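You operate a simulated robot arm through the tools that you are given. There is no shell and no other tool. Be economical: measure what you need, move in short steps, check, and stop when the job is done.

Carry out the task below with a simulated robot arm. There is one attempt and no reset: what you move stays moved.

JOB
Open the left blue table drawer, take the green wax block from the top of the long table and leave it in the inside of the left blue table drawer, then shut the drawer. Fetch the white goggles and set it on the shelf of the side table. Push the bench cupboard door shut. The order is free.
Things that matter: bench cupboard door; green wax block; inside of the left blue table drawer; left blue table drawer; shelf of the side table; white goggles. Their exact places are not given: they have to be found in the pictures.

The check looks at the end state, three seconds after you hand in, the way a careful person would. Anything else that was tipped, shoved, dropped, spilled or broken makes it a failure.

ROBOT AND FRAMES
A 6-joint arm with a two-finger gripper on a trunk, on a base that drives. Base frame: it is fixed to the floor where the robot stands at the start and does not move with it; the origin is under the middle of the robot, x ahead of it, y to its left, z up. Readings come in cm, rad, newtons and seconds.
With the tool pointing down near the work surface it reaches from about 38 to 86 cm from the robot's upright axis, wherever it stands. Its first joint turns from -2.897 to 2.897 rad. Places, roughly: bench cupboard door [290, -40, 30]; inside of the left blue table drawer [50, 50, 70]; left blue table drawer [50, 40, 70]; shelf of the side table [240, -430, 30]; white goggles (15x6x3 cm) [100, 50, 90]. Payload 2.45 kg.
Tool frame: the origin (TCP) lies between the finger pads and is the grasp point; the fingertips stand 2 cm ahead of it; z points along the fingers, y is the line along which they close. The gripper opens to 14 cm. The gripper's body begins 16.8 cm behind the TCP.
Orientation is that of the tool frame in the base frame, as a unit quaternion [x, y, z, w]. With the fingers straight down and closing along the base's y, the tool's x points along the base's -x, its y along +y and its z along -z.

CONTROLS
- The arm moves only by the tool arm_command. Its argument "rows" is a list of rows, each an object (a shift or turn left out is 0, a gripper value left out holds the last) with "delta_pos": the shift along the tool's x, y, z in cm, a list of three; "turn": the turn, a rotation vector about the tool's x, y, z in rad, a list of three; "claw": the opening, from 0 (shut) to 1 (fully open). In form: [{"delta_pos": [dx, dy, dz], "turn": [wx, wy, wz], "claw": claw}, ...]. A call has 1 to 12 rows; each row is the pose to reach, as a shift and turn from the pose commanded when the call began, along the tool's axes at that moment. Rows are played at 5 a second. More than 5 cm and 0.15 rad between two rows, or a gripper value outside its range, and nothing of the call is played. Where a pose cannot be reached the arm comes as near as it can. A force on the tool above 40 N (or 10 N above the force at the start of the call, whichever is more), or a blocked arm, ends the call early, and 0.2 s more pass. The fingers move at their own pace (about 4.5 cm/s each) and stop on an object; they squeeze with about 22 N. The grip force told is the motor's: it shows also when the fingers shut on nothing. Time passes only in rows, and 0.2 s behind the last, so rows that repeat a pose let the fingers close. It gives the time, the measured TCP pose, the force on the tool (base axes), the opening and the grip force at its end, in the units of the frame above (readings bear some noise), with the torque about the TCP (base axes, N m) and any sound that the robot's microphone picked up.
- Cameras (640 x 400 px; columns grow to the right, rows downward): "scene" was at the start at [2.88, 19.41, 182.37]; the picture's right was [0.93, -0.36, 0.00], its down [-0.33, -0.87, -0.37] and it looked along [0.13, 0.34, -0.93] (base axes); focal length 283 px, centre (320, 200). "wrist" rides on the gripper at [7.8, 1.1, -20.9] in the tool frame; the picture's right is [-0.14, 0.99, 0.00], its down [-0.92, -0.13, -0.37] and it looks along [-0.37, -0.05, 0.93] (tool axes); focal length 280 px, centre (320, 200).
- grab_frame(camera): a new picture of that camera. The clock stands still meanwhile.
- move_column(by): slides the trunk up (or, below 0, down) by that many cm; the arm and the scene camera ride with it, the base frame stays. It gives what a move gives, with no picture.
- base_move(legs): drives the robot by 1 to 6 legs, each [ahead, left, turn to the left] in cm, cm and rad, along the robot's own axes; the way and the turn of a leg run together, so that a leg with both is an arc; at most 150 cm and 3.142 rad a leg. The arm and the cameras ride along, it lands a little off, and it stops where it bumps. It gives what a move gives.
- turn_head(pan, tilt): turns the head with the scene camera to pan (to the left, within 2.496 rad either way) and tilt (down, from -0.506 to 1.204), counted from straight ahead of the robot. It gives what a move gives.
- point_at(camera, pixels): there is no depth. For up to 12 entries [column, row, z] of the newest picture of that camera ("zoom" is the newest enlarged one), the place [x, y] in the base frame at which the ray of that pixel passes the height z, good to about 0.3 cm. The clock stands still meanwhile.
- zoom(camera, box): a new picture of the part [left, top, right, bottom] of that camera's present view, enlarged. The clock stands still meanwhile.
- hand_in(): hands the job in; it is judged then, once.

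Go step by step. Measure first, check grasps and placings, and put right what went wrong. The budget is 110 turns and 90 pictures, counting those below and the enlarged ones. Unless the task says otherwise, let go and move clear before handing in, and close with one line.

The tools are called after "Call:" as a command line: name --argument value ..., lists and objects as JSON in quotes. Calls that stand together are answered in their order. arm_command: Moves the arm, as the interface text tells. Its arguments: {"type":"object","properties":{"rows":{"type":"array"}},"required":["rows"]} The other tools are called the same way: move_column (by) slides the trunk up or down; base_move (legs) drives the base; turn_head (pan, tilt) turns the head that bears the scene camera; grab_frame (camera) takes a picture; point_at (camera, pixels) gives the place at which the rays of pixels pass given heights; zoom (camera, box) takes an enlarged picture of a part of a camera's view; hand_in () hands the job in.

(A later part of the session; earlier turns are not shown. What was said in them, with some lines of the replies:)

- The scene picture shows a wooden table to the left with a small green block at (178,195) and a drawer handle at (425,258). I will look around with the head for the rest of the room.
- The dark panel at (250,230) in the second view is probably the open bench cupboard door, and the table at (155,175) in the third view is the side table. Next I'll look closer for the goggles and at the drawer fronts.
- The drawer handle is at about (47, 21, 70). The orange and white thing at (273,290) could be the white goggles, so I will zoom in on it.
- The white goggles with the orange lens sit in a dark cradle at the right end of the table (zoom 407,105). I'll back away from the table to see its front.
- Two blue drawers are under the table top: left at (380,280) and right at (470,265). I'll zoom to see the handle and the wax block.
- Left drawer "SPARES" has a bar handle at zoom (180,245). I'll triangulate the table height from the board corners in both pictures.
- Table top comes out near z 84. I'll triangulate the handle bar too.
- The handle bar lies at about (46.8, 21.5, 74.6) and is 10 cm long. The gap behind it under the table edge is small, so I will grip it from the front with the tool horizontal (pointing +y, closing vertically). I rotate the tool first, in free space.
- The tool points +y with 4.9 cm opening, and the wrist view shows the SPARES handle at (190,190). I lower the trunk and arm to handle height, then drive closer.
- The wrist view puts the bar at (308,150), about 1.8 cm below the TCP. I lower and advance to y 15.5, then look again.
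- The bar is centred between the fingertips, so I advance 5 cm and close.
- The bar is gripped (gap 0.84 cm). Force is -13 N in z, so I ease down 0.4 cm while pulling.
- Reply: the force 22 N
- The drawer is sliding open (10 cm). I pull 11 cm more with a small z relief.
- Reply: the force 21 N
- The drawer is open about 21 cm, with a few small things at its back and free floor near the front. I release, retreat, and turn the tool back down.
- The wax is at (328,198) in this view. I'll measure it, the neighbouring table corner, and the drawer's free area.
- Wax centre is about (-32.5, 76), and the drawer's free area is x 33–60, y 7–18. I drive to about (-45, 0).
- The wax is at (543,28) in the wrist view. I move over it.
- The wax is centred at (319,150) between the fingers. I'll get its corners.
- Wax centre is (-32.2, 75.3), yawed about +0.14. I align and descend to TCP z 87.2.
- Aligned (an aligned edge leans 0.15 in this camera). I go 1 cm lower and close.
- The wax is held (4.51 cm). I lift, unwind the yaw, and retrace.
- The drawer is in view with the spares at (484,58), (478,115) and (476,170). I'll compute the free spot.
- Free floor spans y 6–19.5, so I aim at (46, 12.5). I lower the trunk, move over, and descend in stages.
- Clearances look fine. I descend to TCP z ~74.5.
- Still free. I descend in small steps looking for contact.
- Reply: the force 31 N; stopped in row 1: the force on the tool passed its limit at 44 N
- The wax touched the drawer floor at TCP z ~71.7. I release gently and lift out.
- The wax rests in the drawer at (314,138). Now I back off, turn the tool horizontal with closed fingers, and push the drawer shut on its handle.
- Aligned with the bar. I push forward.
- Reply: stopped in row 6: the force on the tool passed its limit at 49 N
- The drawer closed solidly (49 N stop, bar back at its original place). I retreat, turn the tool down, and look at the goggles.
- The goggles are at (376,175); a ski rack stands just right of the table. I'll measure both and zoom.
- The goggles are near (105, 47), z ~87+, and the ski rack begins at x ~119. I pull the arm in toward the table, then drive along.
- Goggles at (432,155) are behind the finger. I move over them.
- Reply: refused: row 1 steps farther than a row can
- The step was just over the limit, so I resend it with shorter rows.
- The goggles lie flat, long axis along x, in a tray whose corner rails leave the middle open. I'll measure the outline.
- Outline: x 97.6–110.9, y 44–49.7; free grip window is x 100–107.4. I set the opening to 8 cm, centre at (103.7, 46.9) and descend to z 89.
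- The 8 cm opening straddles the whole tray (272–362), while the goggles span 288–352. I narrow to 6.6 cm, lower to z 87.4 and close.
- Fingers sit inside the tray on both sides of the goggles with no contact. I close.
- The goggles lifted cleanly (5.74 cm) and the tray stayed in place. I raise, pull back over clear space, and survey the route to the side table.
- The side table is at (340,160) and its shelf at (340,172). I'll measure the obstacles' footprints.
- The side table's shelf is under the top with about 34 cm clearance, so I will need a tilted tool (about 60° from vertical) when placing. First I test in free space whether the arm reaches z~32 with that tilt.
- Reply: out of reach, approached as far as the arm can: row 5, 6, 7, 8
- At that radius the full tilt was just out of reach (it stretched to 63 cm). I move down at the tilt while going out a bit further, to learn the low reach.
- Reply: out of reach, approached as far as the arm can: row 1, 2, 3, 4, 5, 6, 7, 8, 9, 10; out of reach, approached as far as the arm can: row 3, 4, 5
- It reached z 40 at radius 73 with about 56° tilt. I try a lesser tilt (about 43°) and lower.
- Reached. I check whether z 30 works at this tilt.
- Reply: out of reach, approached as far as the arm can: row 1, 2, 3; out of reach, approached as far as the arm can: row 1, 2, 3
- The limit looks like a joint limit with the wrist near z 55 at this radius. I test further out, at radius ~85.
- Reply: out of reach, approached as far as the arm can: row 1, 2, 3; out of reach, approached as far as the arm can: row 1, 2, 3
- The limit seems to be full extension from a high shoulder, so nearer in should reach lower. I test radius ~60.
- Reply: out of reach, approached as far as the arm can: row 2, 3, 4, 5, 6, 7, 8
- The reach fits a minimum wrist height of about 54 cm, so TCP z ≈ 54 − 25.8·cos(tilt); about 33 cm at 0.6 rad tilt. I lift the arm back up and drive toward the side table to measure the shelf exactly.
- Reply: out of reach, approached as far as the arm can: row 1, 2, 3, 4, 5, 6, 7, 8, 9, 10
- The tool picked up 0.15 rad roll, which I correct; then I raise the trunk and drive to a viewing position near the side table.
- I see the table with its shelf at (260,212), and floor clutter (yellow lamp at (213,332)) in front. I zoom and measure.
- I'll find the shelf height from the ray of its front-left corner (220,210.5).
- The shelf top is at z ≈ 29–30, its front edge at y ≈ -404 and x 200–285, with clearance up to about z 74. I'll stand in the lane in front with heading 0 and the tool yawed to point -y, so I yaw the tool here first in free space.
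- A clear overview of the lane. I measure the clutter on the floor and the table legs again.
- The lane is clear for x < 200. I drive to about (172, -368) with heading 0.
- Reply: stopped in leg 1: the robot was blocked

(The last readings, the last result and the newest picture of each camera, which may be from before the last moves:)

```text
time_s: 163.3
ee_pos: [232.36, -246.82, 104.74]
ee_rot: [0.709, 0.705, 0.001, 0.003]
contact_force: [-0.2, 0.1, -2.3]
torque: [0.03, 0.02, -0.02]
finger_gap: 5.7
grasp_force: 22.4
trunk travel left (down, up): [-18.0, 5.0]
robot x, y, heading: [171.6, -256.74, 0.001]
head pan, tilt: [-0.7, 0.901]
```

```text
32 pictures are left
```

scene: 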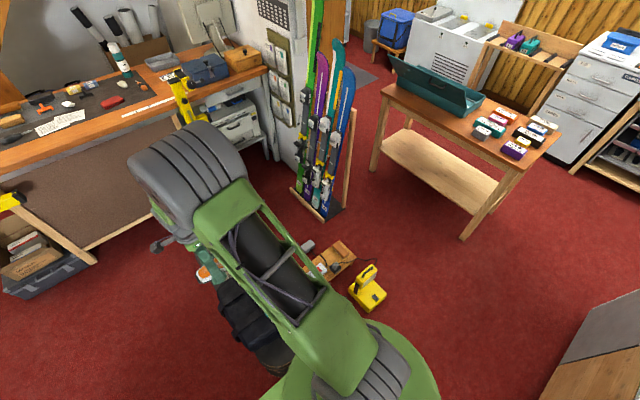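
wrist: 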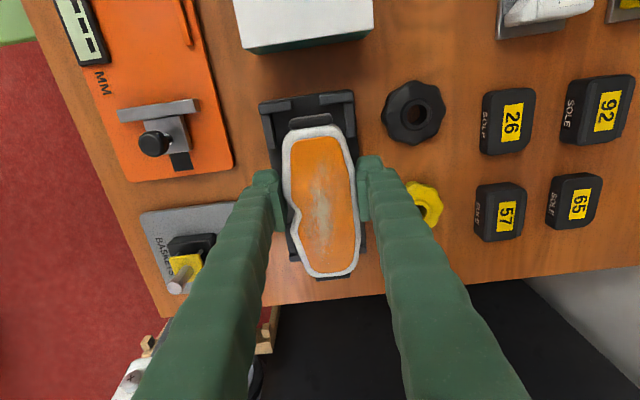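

The base bumped something ahead (probably the skateboard stack at (250,320)). I back off, check it, then strafe.

Call:
base_move --legs '[[-14, 0, 0]]'

Call:
turn_head --pan -0.45 --tilt 1.0

Call:
grab_frame --camera "scene"

```text
time_s: 164.6
ee_pos: [218.53, -246.66, 104.82]
ee_rot: [0.708, 0.706, 0.002, 0.003]
contact_force: [-0.2, -0.6, -1.2]
torque: [0.03, -0.07, -0.01]
finger_gap: 5.71
grasp_force: 22.3
trunk travel left (down, up): [-18.0, 5.0]
robot x, y, heading: [157.88, -257.2, 0.009]
head pan, tilt: [-0.7, 0.901]
```

```text
time_s: 165.4
ee_pos: [218.54, -246.7, 104.68]
ee_rot: [0.709, 0.705, 0.003, 0.003]
contact_force: [0.4, -0.2, -0.7]
torque: [0.02, 0.01, 0.03]
finger_gap: 5.71
grasp_force: 22.3
trunk travel left (down, up): [-18.0, 5.0]
robot x, y, heading: [157.7, -256.95, 0.006]
head pan, tilt: [-0.45, 1.0]
```

```text
31 pictures are left
```

scene: 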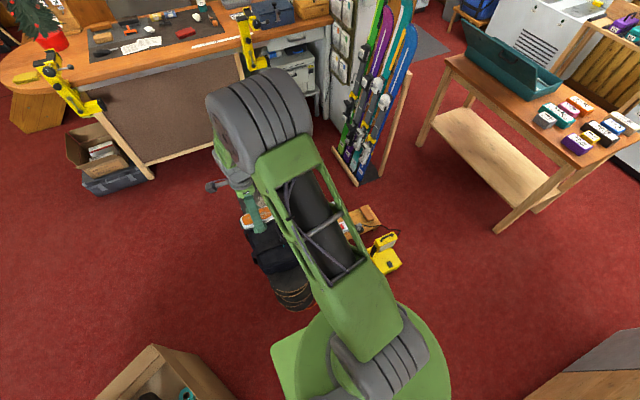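

The stack with the black bag still stands. Now I strafe to the table lane.

Call:
base_move --legs '[[0, -111, -0.006]]'

Call:
base_move --legs '[[13, 0, 0]]'

Call:
turn_head --pan -0.75 --tilt 0.95

Call:
grab_frame --camera "scene"

```text
time_s: 175.3
ee_pos: [217.72, -358.36, 104.75]
ee_rot: [0.719, 0.695, 0.002, 0.003]
contact_force: [0.7, 0.6, -1.8]
torque: [0.03, 0.0, 0.03]
finger_gap: 5.68
grasp_force: 22.4
trunk travel left (down, up): [-18.0, 5.0]
robot x, y, heading: [156.85, -366.64, -0.025]
head pan, tilt: [-0.45, 1.0]
```

```text
time_s: 176.6
ee_pos: [230.79, -358.66, 104.6]
ee_rot: [0.717, 0.697, 0.001, 0.003]
contact_force: [0.0, 0.4, -2.6]
torque: [0.0, 0.04, 0.01]
finger_gap: 5.7
grasp_force: 22.3
trunk travel left (down, up): [-18.0, 5.0]
robot x, y, heading: [169.76, -367.23, -0.024]
head pan, tilt: [-0.45, 1.0]
```

```text
time_s: 177.4
ee_pos: [230.6, -358.62, 104.71]
ee_rot: [0.717, 0.697, 0.002, 0.003]
contact_force: [0.2, 0.0, -1.7]
torque: [0.03, 0.03, 0.01]
finger_gap: 5.71
grasp_force: 21.9
trunk travel left (down, up): [-18.0, 5.0]
robot x, y, heading: [169.53, -367.55, -0.022]
head pan, tilt: [-0.75, 0.949]
```

```text
30 pictures are left
```

scene: 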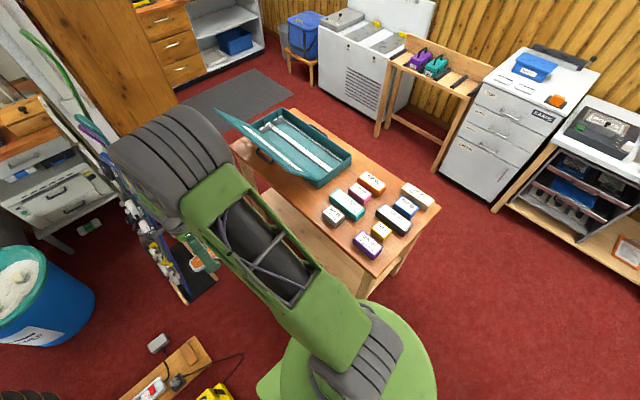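

The robot stands at (169.6, -367.4) and the tool x points +y. I lower the trunk and tilt the tool 0.5 rad toward the shelf here in the lane.

Call:
move_column --by -18

Call:
arm_command --rows '[{"delta_pos": [0, 0, 2], "turn": [0, -0.13, 0]}, {"delta_pos": [0, 0, 4], "turn": [0, -0.26, 0]}, {"delta_pos": [0, 0, 6], "turn": [0, -0.39, 0]}, {"delta_pos": [0, 0, 8], "turn": [0, -0.52, 0]}, {"delta_pos": [0, 0, 12], "turn": [0, -0.52, 0]}, {"delta_pos": [0, 0, 16.5], "turn": [0, -0.52, 0]}, {"delta_pos": [0, 0, 21], "turn": [0, -0.52, 0]}, {"delta_pos": [0, 0, 25.5], "turn": [0, -0.52, 0]}, {"delta_pos": [0, 0, 30], "turn": [0, -0.52, 0]}, {"delta_pos": [0, 0, 34.5], "turn": [0, -0.52, 0]}, {"delta_pos": [0, 0, 39], "turn": [0, -0.52, 0]}, {"delta_pos": [0, 0, 43], "turn": [0, -0.52, 0]}]'

Call:
grab_frame --camera "scene"

Call:
grab_frame --camera "wrist"

```text
time_s: 179.4
ee_pos: [230.61, -358.56, 86.76]
ee_rot: [0.718, 0.696, 0.001, 0.002]
contact_force: [0.5, -0.1, -0.8]
torque: [0.03, -0.01, 0.02]
finger_gap: 5.7
grasp_force: 21.3
trunk travel left (down, up): [0.0, 23.0]
robot x, y, heading: [169.6, -367.29, -0.024]
head pan, tilt: [-0.75, 0.949]
```

```text
time_s: 182.0
ee_pos: [231.15, -358.48, 43.7]
ee_rot: [0.695, 0.672, -0.182, 0.181]
contact_force: [0.3, 0.2, -1.3]
torque: [0.06, 0.0, -0.02]
finger_gap: 5.68
grasp_force: 22.2
trunk travel left (down, up): [0.0, 23.0]
robot x, y, heading: [169.83, -367.34, -0.022]
head pan, tilt: [-0.75, 0.949]
```

```text
29 pictures are left
```

scene: 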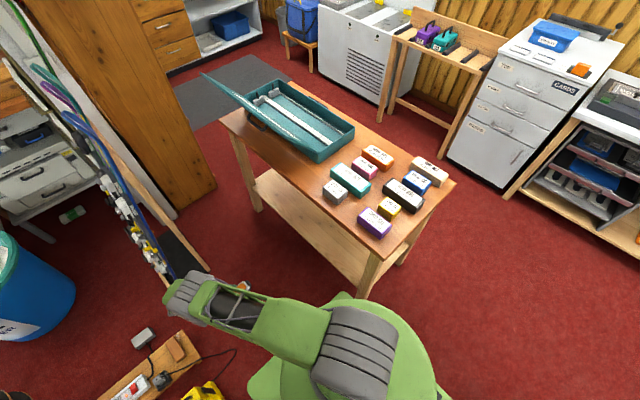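

```text
28 pictures are left
```

wrist: 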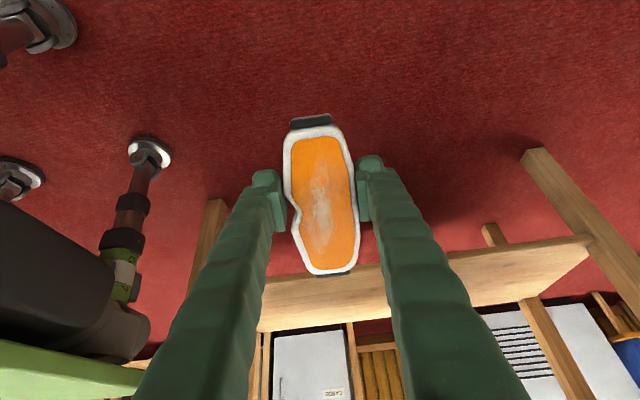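

The wrist view shows the shelf ahead (edge from (262,290) to (590,240)). I measure the edge from here.

Call:
zoom --camera "wrist" --box '[200, 200, 600, 350]'

Call:
point_at --camera "wrist" --pixels '[[480, 254, 26], [480, 254, 29], [480, 254, 32], [265, 330, 29], [588, 238, 29], [210, 205, 0], [530, 155, 0]]'

```text
1.60 times, centred on (400, 275) of wrist
```

zoom: 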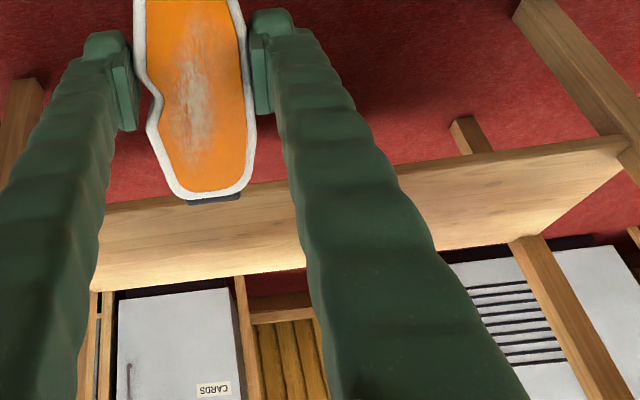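

```text
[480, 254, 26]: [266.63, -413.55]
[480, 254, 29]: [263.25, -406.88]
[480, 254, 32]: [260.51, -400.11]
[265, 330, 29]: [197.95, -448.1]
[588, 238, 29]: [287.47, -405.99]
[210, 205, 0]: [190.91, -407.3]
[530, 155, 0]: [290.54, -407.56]
```

Shelf front edge is at y ≈ -406.5, z ≈ 29. I move toward (213, -395, 41.7), just in front of the shelf.

Call:
arm_command --rows '[{"delta_pos": [-3.4, -2, 2.2]}, {"delta_pos": [-6.8, -4, 4.4]}, {"delta_pos": [-10.2, -6, 6.6]}, {"delta_pos": [-13.6, -8, 8.8]}, {"delta_pos": [-17, -10, 11]}, {"delta_pos": [-20.4, -12, 13.2]}, {"delta_pos": [-23.8, -14, 15.4]}, {"delta_pos": [-27.2, -16, 17.6]}, {"delta_pos": [-30.7, -18, 19.9]}]'

Call:
grab_frame --camera "scene"

Call:
grab_frame --camera "wrist"

```text
time_s: 184.0
ee_pos: [217.24, -396.41, 40.05]
ee_rot: [0.694, 0.673, -0.199, 0.161]
contact_force: [0.0, 0.5, -1.5]
torque: [0.04, -0.02, -0.03]
finger_gap: 5.7
grasp_force: 22.0
out of reach, approached as far as the arm can: row 5, 6, 7, 8, 9
trunk travel left (down, up): [0.0, 23.0]
robot x, y, heading: [169.4, -367.1, -0.028]
head pan, tilt: [-0.75, 0.949]
```

```text
26 pictures are left
```

scene: 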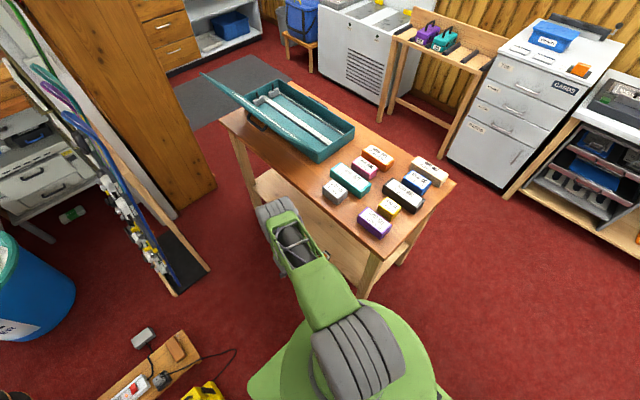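

```text
25 pictures are left
```

wrist: 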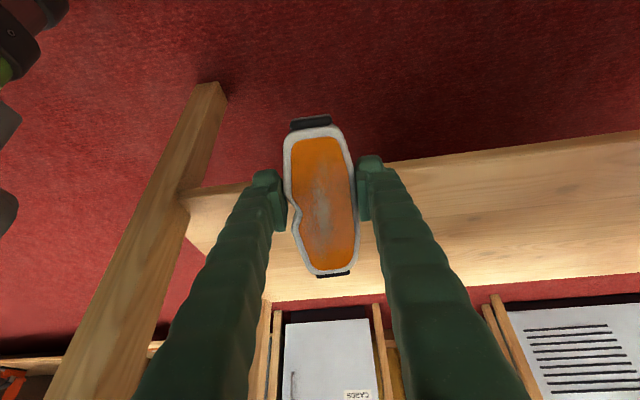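

Part of that row was out of reach at this azimuth, ending at (217, -396, 40). Further in, the tilt gets more radial, so I continue in small steps and check.

Call:
arm_command --rows '[{"delta_pos": [-3.5, 1, 2.5]}, {"delta_pos": [-7, 2, 5]}, {"delta_pos": [-10.5, 2, 7.5]}]'

```text
time_s: 184.8
ee_pos: [218.63, -409.25, 38.53]
ee_rot: [0.694, 0.673, -0.198, 0.162]
contact_force: [-0.8, -1.1, -1.6]
torque: [0.03, 0.01, 0.0]
finger_gap: 5.68
grasp_force: 21.6
trunk travel left (down, up): [0.0, 23.0]
robot x, y, heading: [169.36, -367.47, -0.023]
head pan, tilt: [-0.75, 0.949]
```

Good, now at (218.6, -409.3, 38.5). I go further in to y -415 at the same height and look.

Call:
arm_command --rows '[{"delta_pos": [-2.4, -1, 1.4]}, {"delta_pos": [-4.8, -2, 2.7]}]'

Call:
grab_frame --camera "wrist"

Call:
grab_frame --camera "scene"

```text
time_s: 185.4
ee_pos: [216.21, -414.66, 38.58]
ee_rot: [0.694, 0.673, -0.199, 0.161]
contact_force: [0.8, -0.5, -0.6]
torque: [0.01, 0.03, 0.01]
finger_gap: 5.71
grasp_force: 21.9
trunk travel left (down, up): [0.0, 23.0]
robot x, y, heading: [169.91, -367.22, -0.027]
head pan, tilt: [-0.75, 0.949]
```

```text
24 pictures are left
```

wrist: 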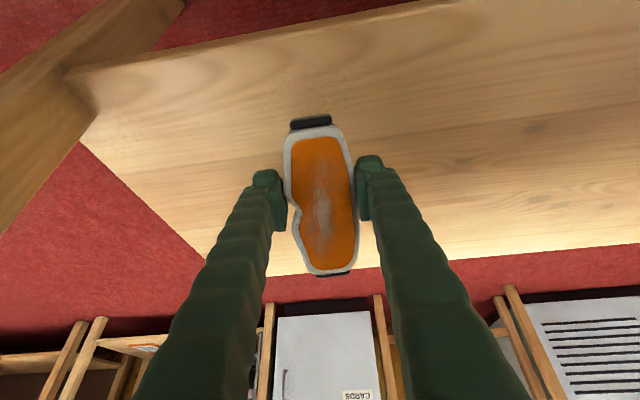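

```text
23 pictures are left
```

scene: 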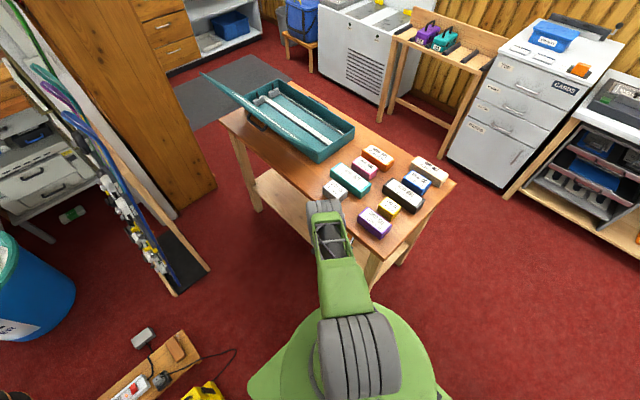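

The goggles are wholly over the shelf. I lower gradually until the lower end touches.

Call:
arm_command --rows '[{"delta_pos": [0.5, 0, 0.9]}, {"delta_pos": [1, 0, 1.75]}, {"delta_pos": [1.5, 0, 2.6]}, {"delta_pos": [2, 0, 3.5]}]'

Call:
arm_command --rows '[{"delta_pos": [0.25, 0, 0.45]}, {"delta_pos": [0.5, 0, 0.9]}]'

Call:
grab_frame --camera "wrist"

```text
time_s: 186.4
ee_pos: [216.09, -414.75, 34.85]
ee_rot: [0.694, 0.672, -0.2, 0.162]
contact_force: [-2.9, -4.3, 13.1]
torque: [0.34, -0.27, 0.03]
finger_gap: 5.74
grasp_force: 22.0
trunk travel left (down, up): [0.0, 23.0]
robot x, y, heading: [169.49, -367.58, -0.021]
head pan, tilt: [-0.75, 0.949]
```

```text
time_s: 187.0
ee_pos: [215.97, -414.61, 33.78]
ee_rot: [0.695, 0.672, -0.199, 0.162]
contact_force: [0.8, -4.2, 17.1]
torque: [0.6, -0.21, 0.01]
finger_gap: 5.77
grasp_force: 21.9
trunk travel left (down, up): [0.0, 23.0]
robot x, y, heading: [169.43, -367.23, -0.027]
head pan, tilt: [-0.75, 0.949]
```

```text
22 pictures are left
```

wrist: 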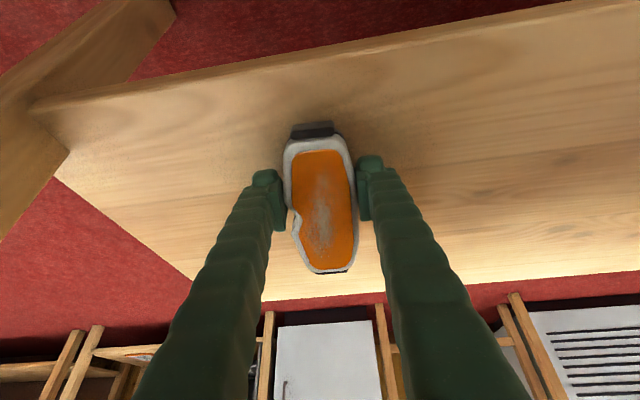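

The goggles are pivoting flat in the grip (17 N). I press down a little more.

Call:
arm_command --rows '[{"delta_pos": [0.25, 0, 0.45]}, {"delta_pos": [0.5, 0, 0.9]}, {"delta_pos": [0.75, 0, 1.3]}]'

Call:
grab_frame --camera "wrist"

```text
time_s: 187.8
ee_pos: [215.5, -414.12, 33.3]
ee_rot: [0.694, 0.673, -0.199, 0.161]
contact_force: [3.4, -1.2, 16.2]
torque: [0.76, -0.19, -0.06]
finger_gap: 5.83
grasp_force: 22.2
out of reach, approached as far as the arm can: row 2, 3
trunk travel left (down, up): [0.0, 23.0]
robot x, y, heading: [169.48, -367.13, -0.027]
head pan, tilt: [-0.75, 0.949]
```

```text
21 pictures are left
```

wrist: 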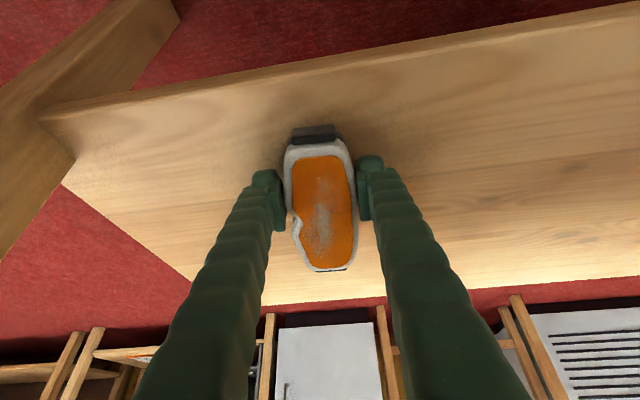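

At the reach limit (z 33.3), with the goggles nearly flat. I open gently and withdraw along the tool axis.

Call:
arm_command --rows '[{"claw": 0.46}, {"claw": 0.52}, {"claw": 0.56}, {"claw": 0.56}, {"claw": 0.56}, {"delta_pos": [0, 0, -2], "claw": 0.56}, {"delta_pos": [0, 0, -4], "claw": 0.56}, {"delta_pos": [1, 0, -7], "claw": 0.56}]'

Call:
grab_frame --camera "wrist"

```text
time_s: 189.6
ee_pos: [215.89, -410.03, 38.84]
ee_rot: [0.695, 0.673, -0.199, 0.161]
contact_force: [0.6, -0.1, -0.5]
torque: [0.03, -0.02, -0.05]
finger_gap: 7.85
grasp_force: 0.1
trunk travel left (down, up): [0.0, 23.0]
robot x, y, heading: [169.53, -367.39, -0.026]
head pan, tilt: [-0.75, 0.949]
```

```text
20 pictures are left
```

wrist: 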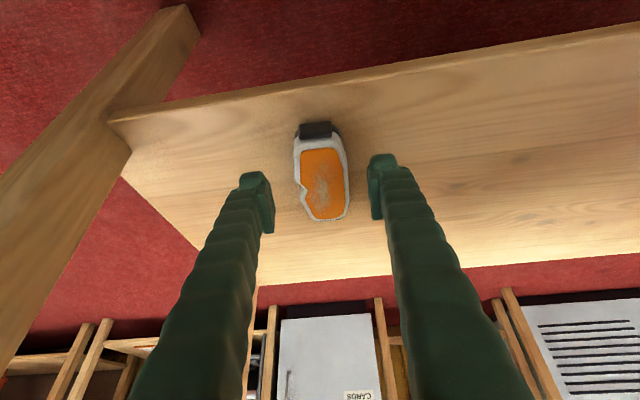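

The goggles lie flat on the shelf. I withdraw outward into the lane, then up and untilt.

Call:
arm_command --rows '[{"delta_pos": [3.3, 2, -2.5]}, {"delta_pos": [6.8, 4, -4.8]}, {"delta_pos": [10.3, 6, -7.2]}, {"delta_pos": [13.8, 8, -9.6]}, {"delta_pos": [17.4, 10, -12]}, {"delta_pos": [21, 12, -14.4]}, {"delta_pos": [24.6, 14, -16.8]}, {"delta_pos": [28.4, 15, -19.2]}, {"delta_pos": [32.2, 15, -21.8]}, {"delta_pos": [36, 15, -24.4]}, {"delta_pos": [39.7, 15, -27.3]}]'

Call:
arm_command --rows '[{"delta_pos": [-2.2, 0, -3.8]}, {"delta_pos": [-4.4, 0, -7.6]}, {"delta_pos": [-6.6, 0, -11.4]}, {"delta_pos": [-8.8, 0, -15.2]}, {"delta_pos": [-11, 0, -19]}, {"delta_pos": [-13.2, 0, -22.8]}, {"delta_pos": [-15.4, 0, -26.6]}, {"delta_pos": [-17.6, 0, -30.4]}, {"delta_pos": [-19.8, 0, -34.2]}, {"delta_pos": [-22, 0, -38]}]'

Call:
move_column --by 15

Call:
turn_head --pan -0.9 --tilt 0.9

Call:
grab_frame --camera "scene"

```text
time_s: 192.0
ee_pos: [233.04, -362.4, 42.39]
ee_rot: [0.694, 0.673, -0.199, 0.161]
contact_force: [-0.1, -0.4, 0.4]
torque: [0.02, -0.01, -0.02]
finger_gap: 7.82
grasp_force: 0.1
trunk travel left (down, up): [0.0, 23.0]
robot x, y, heading: [169.45, -367.21, -0.026]
head pan, tilt: [-0.75, 0.949]
```

```text
time_s: 194.2
ee_pos: [234.87, -363.13, 86.49]
ee_rot: [0.694, 0.673, -0.2, 0.16]
contact_force: [0.4, 0.5, -0.6]
torque: [-0.01, 0.01, 0.01]
finger_gap: 7.85
grasp_force: 0.0
trunk travel left (down, up): [0.0, 23.0]
robot x, y, heading: [169.54, -367.43, -0.026]
head pan, tilt: [-0.75, 0.949]
```

```text
time_s: 195.9
ee_pos: [234.86, -363.19, 101.34]
ee_rot: [0.694, 0.673, -0.199, 0.161]
contact_force: [-0.4, 0.2, 0.2]
torque: [0.0, 0.01, -0.04]
finger_gap: 7.86
grasp_force: 0.0
trunk travel left (down, up): [-15.0, 8.0]
robot x, y, heading: [169.31, -367.08, -0.025]
head pan, tilt: [-0.75, 0.949]
```

```text
time_s: 196.6
ee_pos: [234.88, -363.05, 101.24]
ee_rot: [0.695, 0.672, -0.199, 0.16]
contact_force: [0.0, 0.0, -0.6]
torque: [-0.02, 0.02, 0.01]
finger_gap: 7.85
grasp_force: 0.1
trunk travel left (down, up): [-15.0, 8.0]
robot x, y, heading: [169.38, -367.57, -0.026]
head pan, tilt: [-0.901, 0.901]
```

```text
19 pictures are left
```

scene: 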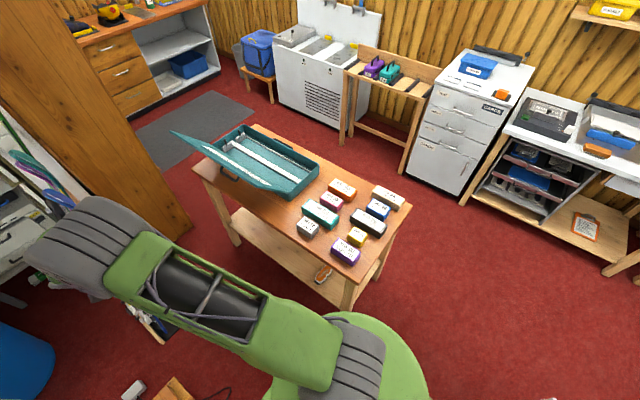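

The goggles are on the shelf at (323,273) and the table is otherwise untouched. I drive back by the same route toward the bench cupboard.

Call:
base_move --legs '[[-13, 0, 0.025], [0, 110, 0], [-77, 0, 0], [0, 150, 0]]'

Call:
turn_head --pan 0.3 --tilt 0.5

Call:
grab_frame --camera "scene"

```text
time_s: 224.2
ee_pos: [142.9, -100.17, 101.3]
ee_rot: [0.682, 0.685, -0.196, 0.164]
contact_force: [0.3, 0.5, -0.3]
torque: [0.01, -0.01, -0.03]
finger_gap: 7.85
grasp_force: 0.0
trunk travel left (down, up): [-15.0, 8.0]
robot x, y, heading: [77.72, -106.67, 0.015]
head pan, tilt: [-0.901, 0.901]
```

```text
time_s: 225.6
ee_pos: [142.9, -100.11, 101.4]
ee_rot: [0.681, 0.686, -0.195, 0.165]
contact_force: [-0.5, -0.4, 0.7]
torque: [-0.05, -0.01, 0.02]
finger_gap: 7.83
grasp_force: 0.0
trunk travel left (down, up): [-15.0, 8.0]
robot x, y, heading: [77.89, -107.1, 0.015]
head pan, tilt: [0.3, 0.499]
```

```text
18 pictures are left
```

scene: 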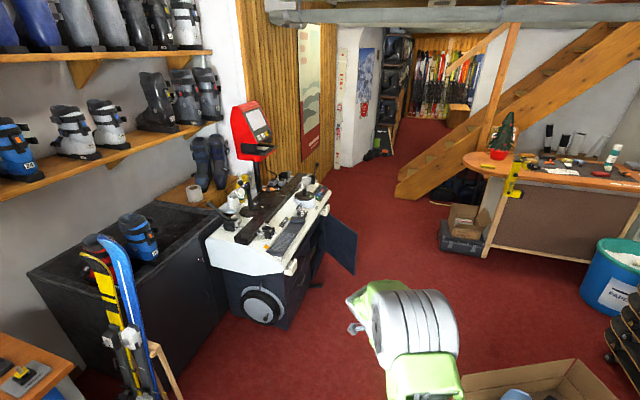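

The bench cupboard's dark door is at (340,245), hinged on the far side. I zoom and measure.

Call:
zoom --camera "scene" --box '[250, 190, 410, 290]'

Call:
point_at --camera "scene" --pixels '[[327, 214, 68], [357, 234, 68], [355, 274, 5], [325, 252, 5], [289, 329, 0], [313, 287, 0], [265, 272, 80], [330, 195, 80], [355, 274, 15], [289, 329, 10]]'

```text
4.00 times, centred on (330, 240) of scene
```

zoom: 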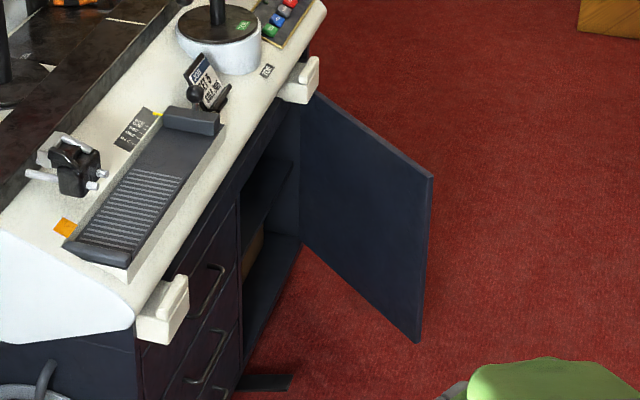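

```text
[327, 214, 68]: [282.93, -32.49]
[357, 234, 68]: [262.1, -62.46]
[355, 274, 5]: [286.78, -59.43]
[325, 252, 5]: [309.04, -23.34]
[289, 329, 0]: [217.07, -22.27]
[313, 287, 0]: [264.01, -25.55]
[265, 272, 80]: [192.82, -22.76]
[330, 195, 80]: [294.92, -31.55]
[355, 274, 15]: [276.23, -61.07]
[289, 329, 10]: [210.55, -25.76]
```

The door is hinged at about (298, -27), stands open about 60° with its free edge near (278, -61), and must be pushed from its +x/-y side. I check free floor beyond it and the box corner before driving around.

Call:
point_at --camera "scene" --pixels '[[440, 250, 0], [482, 257, 0], [485, 256, 0], [580, 300, 0], [545, 362, 50], [470, 378, 50], [600, 345, 5], [427, 202, 0], [400, 195, 0]]'

Call:
base_move --legs '[[0, 14, 0], [0, 0, 3.125]]'

```text
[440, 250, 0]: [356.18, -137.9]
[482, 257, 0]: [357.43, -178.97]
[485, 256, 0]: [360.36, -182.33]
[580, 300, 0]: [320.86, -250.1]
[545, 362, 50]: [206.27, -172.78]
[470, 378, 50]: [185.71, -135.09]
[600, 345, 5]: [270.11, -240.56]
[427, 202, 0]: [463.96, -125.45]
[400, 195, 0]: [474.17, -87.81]
```

```text
time_s: 234.8
ee_pos: [12.73, -101.71, 101.41]
ee_rot: [0.698, -0.669, -0.167, -0.192]
contact_force: [-0.2, -0.6, -0.5]
torque: [0.0, 0.01, -0.02]
finger_gap: 7.83
grasp_force: 0.2
trunk travel left (down, up): [-15.0, 8.0]
robot x, y, heading: [77.19, -93.08, -3.093]
head pan, tilt: [0.3, 0.499]
```

The toolbox corner at (356,-138) limits space; I'll stand at about (322,-108) facing -x so the tool points +y. I drive there.

Call:
base_move --legs '[[0, 0, -0.048], [-145, 0, 0], [-30, 15, 0], [-68, 0, 0]]'

Call:
turn_head --pan -0.8 --tilt 0.9

Call:
grab_frame --camera "scene"

```text
time_s: 247.3
ee_pos: [249.57, -115.47, 101.15]
ee_rot: [-0.671, 0.695, 0.159, 0.201]
contact_force: [0.4, -0.1, 0.0]
torque: [0.02, 0.02, 0.04]
finger_gap: 7.8
grasp_force: 0.2
trunk travel left (down, up): [-15.0, 8.0]
robot x, y, heading: [315.0, -111.39, 3.115]
head pan, tilt: [0.3, 0.499]
stopped in leg 4: the robot was blocked; the commanded pose is now the measured one
```

```text
time_s: 248.6
ee_pos: [250.0, -115.51, 101.34]
ee_rot: [-0.672, 0.695, 0.161, 0.199]
contact_force: [0.0, 0.1, 0.4]
torque: [0.01, 0.01, 0.0]
finger_gap: 7.84
grasp_force: 0.1
trunk travel left (down, up): [-15.0, 8.0]
robot x, y, heading: [315.1, -111.9, 3.109]
head pan, tilt: [-0.799, 0.901]
```

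```text
16 pictures are left
```

scene: 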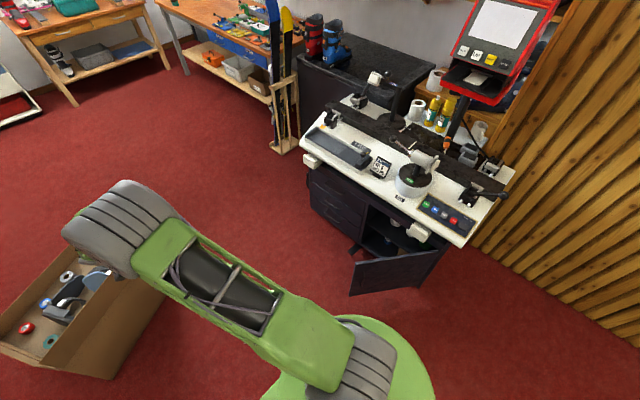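

The base touched something behind (likely the toolbox); I ease forward. The door is seen at (395,272), its free edge at (352,280) and hinge near (432,262). I measure it.

Call:
base_move --legs '[[4, 0, 0.02]]'

Call:
zoom --camera "scene" --box '[290, 170, 482, 290]'

Call:
point_at --camera "zoom" --pixels '[[215, 300, 60], [215, 300, 65], [200, 390, 5], [200, 390, 10], [500, 270, 65], [480, 365, 8]]'

```text
time_s: 249.5
ee_pos: [245.86, -116.84, 101.35]
ee_rot: [-0.678, 0.689, 0.161, 0.198]
contact_force: [-0.5, -0.3, -0.1]
torque: [0.03, -0.08, -0.02]
finger_gap: 7.81
grasp_force: 0.1
trunk travel left (down, up): [-15.0, 8.0]
robot x, y, heading: [311.28, -111.81, 3.137]
head pan, tilt: [-0.799, 0.901]
```

```text
3.33 times, centred on (386, 230) of scene
```

zoom: 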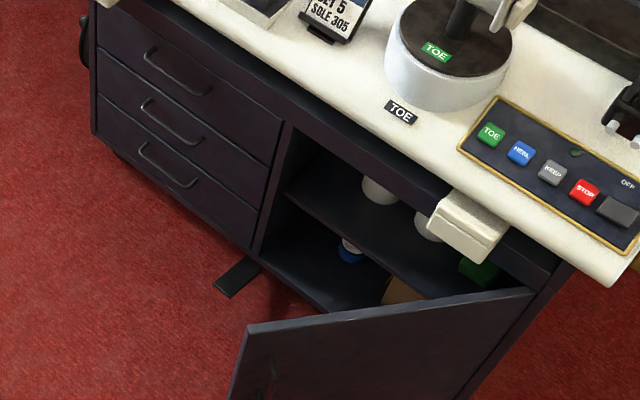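

```text
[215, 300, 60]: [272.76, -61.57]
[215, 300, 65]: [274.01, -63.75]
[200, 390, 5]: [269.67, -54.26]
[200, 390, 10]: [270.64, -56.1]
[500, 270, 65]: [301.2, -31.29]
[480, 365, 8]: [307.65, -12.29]
```

Call:
point_at --camera "zoom" --pixels '[[247, 325, 60], [247, 325, 66], [532, 290, 60], [532, 290, 66], [270, 360, 50], [255, 250, 8], [285, 125, 68], [570, 265, 68]]'

```text
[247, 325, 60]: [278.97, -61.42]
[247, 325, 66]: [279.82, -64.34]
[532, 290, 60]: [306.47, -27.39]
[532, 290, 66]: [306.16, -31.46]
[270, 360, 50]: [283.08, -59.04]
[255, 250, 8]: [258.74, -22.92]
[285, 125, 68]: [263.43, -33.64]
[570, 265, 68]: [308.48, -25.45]
```

Door: hinge ≈ (305,-29), free edge ≈ (279,-62), top z ≈ 62, so about 52° open. I'll point the tool ahead of the robot again and drive at the door, so first I untilt.

Call:
arm_command --rows '[{"turn": [0, 0.13, 0], "claw": 0}, {"turn": [0, 0.26, 0]}, {"turn": [0, 0.39, 0]}, {"turn": [0, 0.52, 0]}]'

Call:
arm_command --rows '[{"turn": [0, 0, -0.145]}, {"turn": [0, 0, -0.29]}, {"turn": [0, 0, -0.435]}, {"turn": [0, 0, -0.58]}, {"turn": [0, 0, -0.725]}, {"turn": [0, 0, -0.87]}, {"turn": [0, 0, -1.015]}, {"turn": [0, 0, -1.16]}, {"turn": [0, 0, -1.305]}, {"turn": [0, 0, -1.44]}, {"turn": [0, 0, -1.571]}]'

```text
time_s: 250.5
ee_pos: [246.17, -116.73, 101.35]
ee_rot: [-0.697, 0.717, -0.018, 0.012]
contact_force: [-0.2, 1.3, 0.7]
torque: [0.02, -0.02, 0.0]
finger_gap: 0.0
grasp_force: 8.6
trunk travel left (down, up): [-15.0, 8.0]
robot x, y, heading: [311.5, -111.67, 3.129]
head pan, tilt: [-0.799, 0.901]
```

```text
time_s: 252.9
ee_pos: [246.07, -116.77, 101.3]
ee_rot: [1.0, -0.012, 0.021, 0.002]
contact_force: [0.4, 0.4, 0.1]
torque: [0.0, -0.03, -0.01]
finger_gap: 0.03
grasp_force: 22.2
trunk travel left (down, up): [-15.0, 8.0]
robot x, y, heading: [311.31, -111.58, 3.137]
head pan, tilt: [-0.799, 0.901]
```

The tool is down and aligned with the robot's ahead axis. I shift back, turn to face the door (heading ~1.75), and lower with tilt.

Call:
base_move --legs '[[7, 20, 0], [0, 0, -1.387]]'

Call:
move_column --by -15

Call:
arm_command --rows '[{"delta_pos": [0, 0, 2], "turn": [0, -0.13, 0]}, {"delta_pos": [0, 0, 4], "turn": [0, -0.26, 0]}, {"delta_pos": [0, 0, 6], "turn": [0, -0.39, 0]}, {"delta_pos": [0, 0, 8], "turn": [0, -0.52, 0]}, {"delta_pos": [0, 0, 11], "turn": [0, -0.65, 0]}, {"delta_pos": [0, 0, 15], "turn": [0, -0.7, 0]}, {"delta_pos": [0, 0, 19.5], "turn": [0, -0.7, 0]}, {"delta_pos": [0, 0, 24], "turn": [0, -0.7, 0]}, {"delta_pos": [0, 0, 28.5], "turn": [0, -0.7, 0]}, {"delta_pos": [0, 0, 33], "turn": [0, -0.7, 0]}, {"delta_pos": [0, 0, 37.5], "turn": [0, -0.7, 0]}, {"delta_pos": [0, 0, 42], "turn": [0, -0.7, 0]}]'

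Call:
turn_head --pan 0.15 --tilt 0.95

Call:
grab_frame --camera "scene"

Call:
grab_frame --camera "wrist"

```text
time_s: 258.7
ee_pos: [287.16, -68.06, 101.44]
ee_rot: [0.759, -0.651, 0.015, 0.016]
contact_force: [0.7, 0.4, -0.3]
torque: [0.03, 0.0, -0.02]
finger_gap: 0.01
grasp_force: 22.3
trunk travel left (down, up): [-15.0, 8.0]
robot x, y, heading: [304.02, -131.2, 1.744]
head pan, tilt: [-0.799, 0.901]
```

```text
time_s: 260.4
ee_pos: [287.31, -68.05, 86.44]
ee_rot: [0.76, -0.65, 0.015, 0.015]
contact_force: [0.3, 0.1, -0.1]
torque: [-0.02, -0.01, 0.01]
finger_gap: 0.02
grasp_force: 22.2
trunk travel left (down, up): [0.0, 23.0]
robot x, y, heading: [304.29, -131.5, 1.747]
head pan, tilt: [-0.799, 0.901]
```

```text
time_s: 263.0
ee_pos: [287.49, -69.72, 44.46]
ee_rot: [0.718, -0.617, -0.246, -0.208]
contact_force: [0.9, -1.3, 0.6]
torque: [0.0, 0.02, -0.01]
finger_gap: 0.0
grasp_force: 21.9
out of reach, approached as far as the arm can: row 3, 4
trunk travel left (down, up): [0.0, 23.0]
robot x, y, heading: [304.05, -131.23, 1.744]
head pan, tilt: [-0.799, 0.901]
```

```text
time_s: 264.3
ee_pos: [287.43, -69.71, 44.46]
ee_rot: [0.718, -0.617, -0.246, -0.208]
contact_force: [0.4, 0.1, -0.3]
torque: [-0.02, 0.0, 0.0]
finger_gap: 0.0
grasp_force: 22.0
trunk travel left (down, up): [0.0, 23.0]
robot x, y, heading: [303.7, -131.45, 1.746]
head pan, tilt: [0.15, 0.949]
```

```text
14 pictures are left
```

scene: 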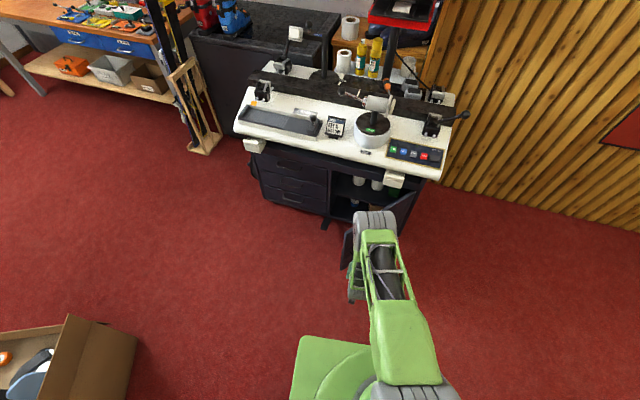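

```text
13 pictures are left
```

wrist: 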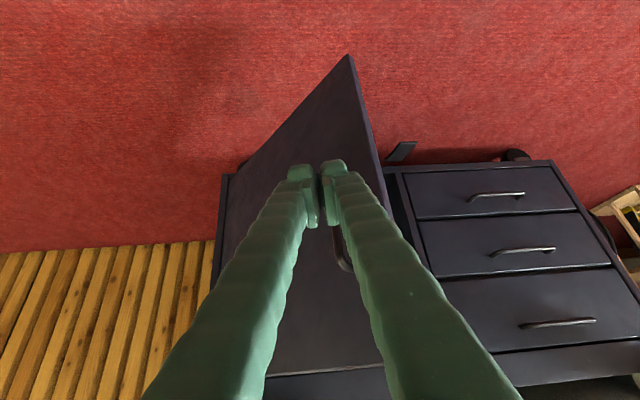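

The fingers face the outer side of the door, with its handle just right at (340,250). I shift 3 cm away from the handle and drive forward to push.

Call:
arm_command --rows '[{"delta_pos": [0, -3, 0]}]'

Call:
base_move --legs '[[30, 2.6, 0]]'

Call:
grab_frame --camera "wrist"

```text
time_s: 264.7
ee_pos: [290.4, -69.34, 44.34]
ee_rot: [0.718, -0.617, -0.246, -0.208]
contact_force: [-0.1, 0.6, 0.3]
torque: [0.02, -0.02, 0.01]
finger_gap: 0.01
grasp_force: 21.7
trunk travel left (down, up): [0.0, 23.0]
robot x, y, heading: [304.32, -131.51, 1.742]
head pan, tilt: [0.15, 0.949]
```

```text
time_s: 266.7
ee_pos: [282.8, -40.44, 44.32]
ee_rot: [0.718, -0.618, -0.245, -0.208]
contact_force: [0.6, 0.0, -0.6]
torque: [0.0, 0.01, -0.03]
finger_gap: 0.0
grasp_force: 21.8
trunk travel left (down, up): [0.0, 23.0]
robot x, y, heading: [296.5, -102.47, 1.741]
head pan, tilt: [0.15, 0.949]
```

```text
12 pictures are left
```

wrist: 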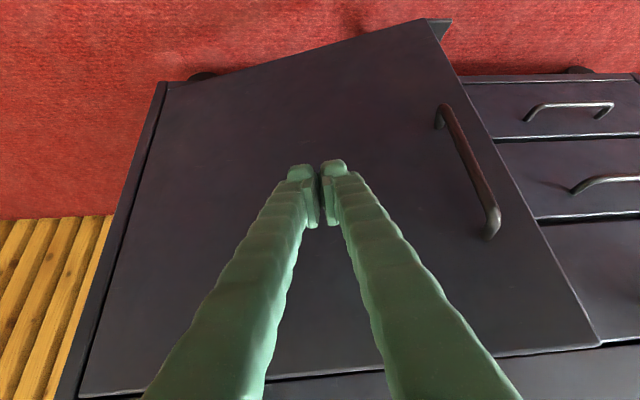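

The door is nearly closed. I push the rest with the arm in small steps until it stops.

Call:
arm_command --rows '[{"delta_pos": [-0.8, 0.3, 0.6]}, {"delta_pos": [-1.6, 0.6, 1.2]}, {"delta_pos": [-2.4, 0.9, 1.8]}, {"delta_pos": [-3.2, 1.2, 2.4]}, {"delta_pos": [-4, 1.5, 3]}, {"delta_pos": [-4.8, 1.8, 3.6]}, {"delta_pos": [-5.6, 2.1, 4.2]}, {"delta_pos": [-6.4, 2.4, 4.8]}, {"delta_pos": [-7.2, 2.7, 5.4]}, {"delta_pos": [-8, 3, 6]}]'

Call:
grab_frame --camera "wrist"

```text
time_s: 268.9
ee_pos: [278.45, -31.05, 44.46]
ee_rot: [0.718, -0.617, -0.246, -0.209]
contact_force: [-0.2, -0.1, 0.9]
torque: [0.04, 0.0, 0.02]
finger_gap: 0.01
grasp_force: 22.2
trunk travel left (down, up): [0.0, 23.0]
robot x, y, heading: [296.73, -102.33, 1.742]
head pan, tilt: [0.15, 0.949]
```

```text
11 pictures are left
```

wrist: 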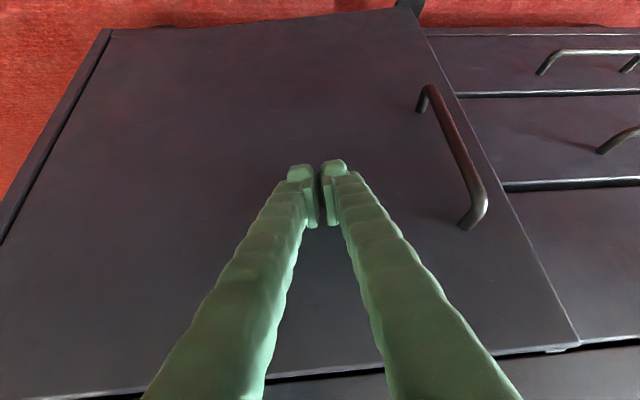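

No stop force yet, so I keep pushing in small steps.

Call:
arm_command --rows '[{"delta_pos": [-0.4, 0.1, 0.3]}, {"delta_pos": [-0.8, 0.2, 0.6]}, {"delta_pos": [-1.2, 0.3, 0.9]}, {"delta_pos": [-1.6, 0.4, 1.2]}, {"delta_pos": [-2, 0.5, 1.5]}, {"delta_pos": [-2.4, 0.6, 1.8]}, {"delta_pos": [-2.8, 0.7, 2.1]}, {"delta_pos": [-3.2, 0.8, 2.4]}, {"delta_pos": [-3.6, 0.9, 2.7]}, {"delta_pos": [-4, 1, 3]}]'

Call:
grab_frame --camera "wrist"

```text
time_s: 270.9
ee_pos: [276.9, -27.65, 44.02]
ee_rot: [0.72, -0.619, -0.239, -0.204]
contact_force: [-0.2, -3.4, 0.4]
torque: [0.01, -0.03, -0.01]
finger_gap: 0.0
grasp_force: 22.0
trunk travel left (down, up): [0.0, 23.0]
robot x, y, heading: [296.47, -102.39, 1.744]
head pan, tilt: [0.15, 0.949]
stopped in row 10: the force on the tool passed its limit at 45 N (the readings are from after the stop); the commanded pose is now the measured one
```

```text
10 pictures are left
```

wrist: 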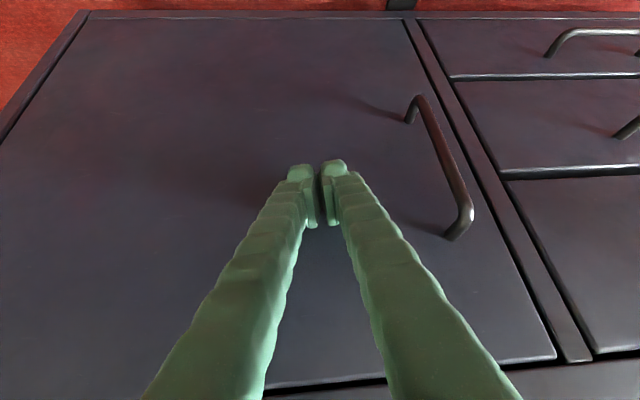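

Firm stop at 45 N and the door sits flush in its frame. I retreat with the base and arm and check the door, the toolbox and the drawer.

Call:
base_move --legs '[[-30, 0, 0]]'

Call:
arm_command --rows '[{"delta_pos": [-2.6, 0, -3.5]}, {"delta_pos": [-5.2, 0, -7]}, {"delta_pos": [-7.8, 0, -10.5]}, {"delta_pos": [-10.4, 0, -14]}, {"delta_pos": [-13, 0, -17.5]}, {"delta_pos": [-15.6, 0, -21]}, {"delta_pos": [-18.2, 0, -24.5]}, {"delta_pos": [-20.8, 0, -28]}]'

Call:
turn_head --pan 0.35 --tilt 0.6

Call:
grab_frame --camera "scene"

Call:
turn_head --pan -1.9 --tilt 0.8

Call:
grab_frame --camera "scene"

```text
time_s: 273.0
ee_pos: [282.12, -57.03, 43.96]
ee_rot: [0.719, -0.619, -0.24, -0.204]
contact_force: [0.0, 0.0, 0.1]
torque: [-0.01, 0.01, 0.02]
finger_gap: 0.03
grasp_force: 22.1
trunk travel left (down, up): [0.0, 23.0]
robot x, y, heading: [301.81, -131.88, 1.74]
head pan, tilt: [0.15, 0.949]
```

```text
time_s: 274.8
ee_pos: [282.41, -57.12, 79.0]
ee_rot: [0.719, -0.619, -0.24, -0.204]
contact_force: [0.2, 0.3, 0.6]
torque: [0.01, -0.03, -0.01]
finger_gap: 0.0
grasp_force: 22.0
trunk travel left (down, up): [0.0, 23.0]
robot x, y, heading: [301.62, -132.3, 1.744]
head pan, tilt: [0.15, 0.949]
```

```text
time_s: 275.6
ee_pos: [282.43, -57.25, 78.87]
ee_rot: [0.719, -0.619, -0.24, -0.206]
contact_force: [0.4, 0.3, 0.1]
torque: [0.02, 0.03, -0.03]
finger_gap: 0.04
grasp_force: 21.7
trunk travel left (down, up): [0.0, 23.0]
robot x, y, heading: [301.83, -132.12, 1.744]
head pan, tilt: [0.351, 0.6]
```

```text
9 pictures are left
```

scene: 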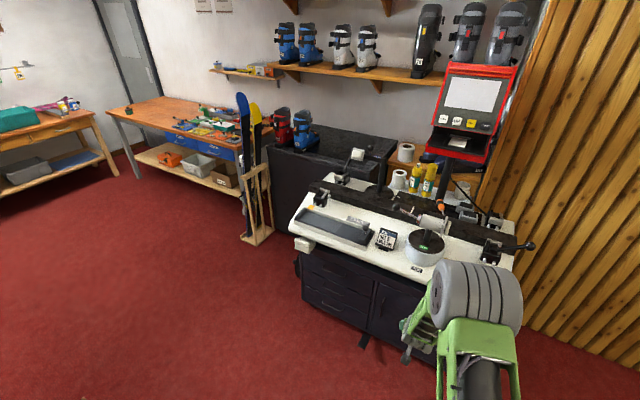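

```text
time_s: 277.7
ee_pos: [282.38, -57.15, 78.87]
ee_rot: [0.719, -0.619, -0.24, -0.205]
contact_force: [0.4, 1.0, -0.4]
torque: [0.0, -0.01, 0.0]
finger_gap: 0.0
grasp_force: 21.8
trunk travel left (down, up): [0.0, 23.0]
robot x, y, heading: [301.7, -132.06, 1.741]
head pan, tilt: [-1.901, 0.799]
```

```text
8 pictures are left
```

scene: 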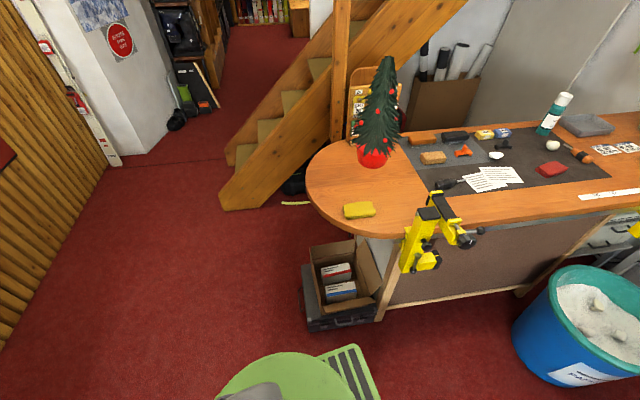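

The bench door is shut and the toolbox with its carton still stands upright. I check whether the toolbox or the skateboard stack was shifted by the bumps.

Call:
point_at --camera "scene" --pixels '[[308, 331, 0], [374, 321, 0], [302, 268, 22]]'

Call:
turn_head --pan 2.45 --tilt 0.7

Call:
grab_frame --camera "scene"

```text
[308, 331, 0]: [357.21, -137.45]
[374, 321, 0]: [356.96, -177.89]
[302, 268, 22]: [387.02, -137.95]
```

```text
time_s: 281.2
ee_pos: [282.39, -57.17, 78.97]
ee_rot: [0.719, -0.619, -0.24, -0.205]
contact_force: [0.3, 0.3, 0.1]
torque: [0.0, -0.01, 0.01]
finger_gap: 0.0
grasp_force: 22.2
trunk travel left (down, up): [0.0, 23.0]
robot x, y, heading: [301.47, -132.11, 1.738]
head pan, tilt: [2.45, 0.7]
```

```text
7 pictures are left
```

scene: 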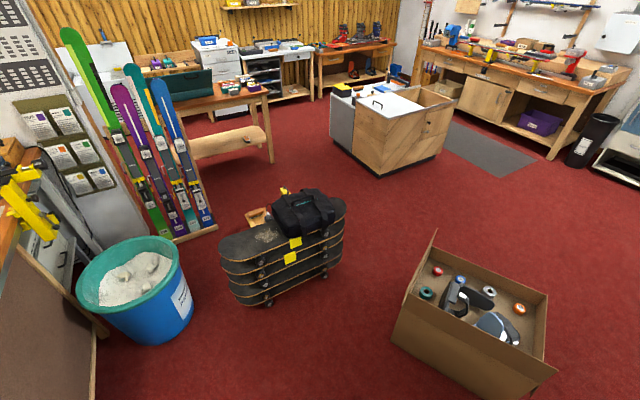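

The toolbox is where it was, the skateboard stack is intact, the drawer looked flush and the door is shut. I hand in.

Call:
hand_in

```text
The job is handed in.
```

I've handed the job in with all three parts done: the wax block is in the shut left blue drawer, the goggles are lying flat on the side table shelf, and the bench cupboard door is shut. While driving, the base bumped twice, probably against the skateboard stack and the toolbox. The toolbox measured unmoved and the stack was still upright in the last picture, but I didn't measure its position.
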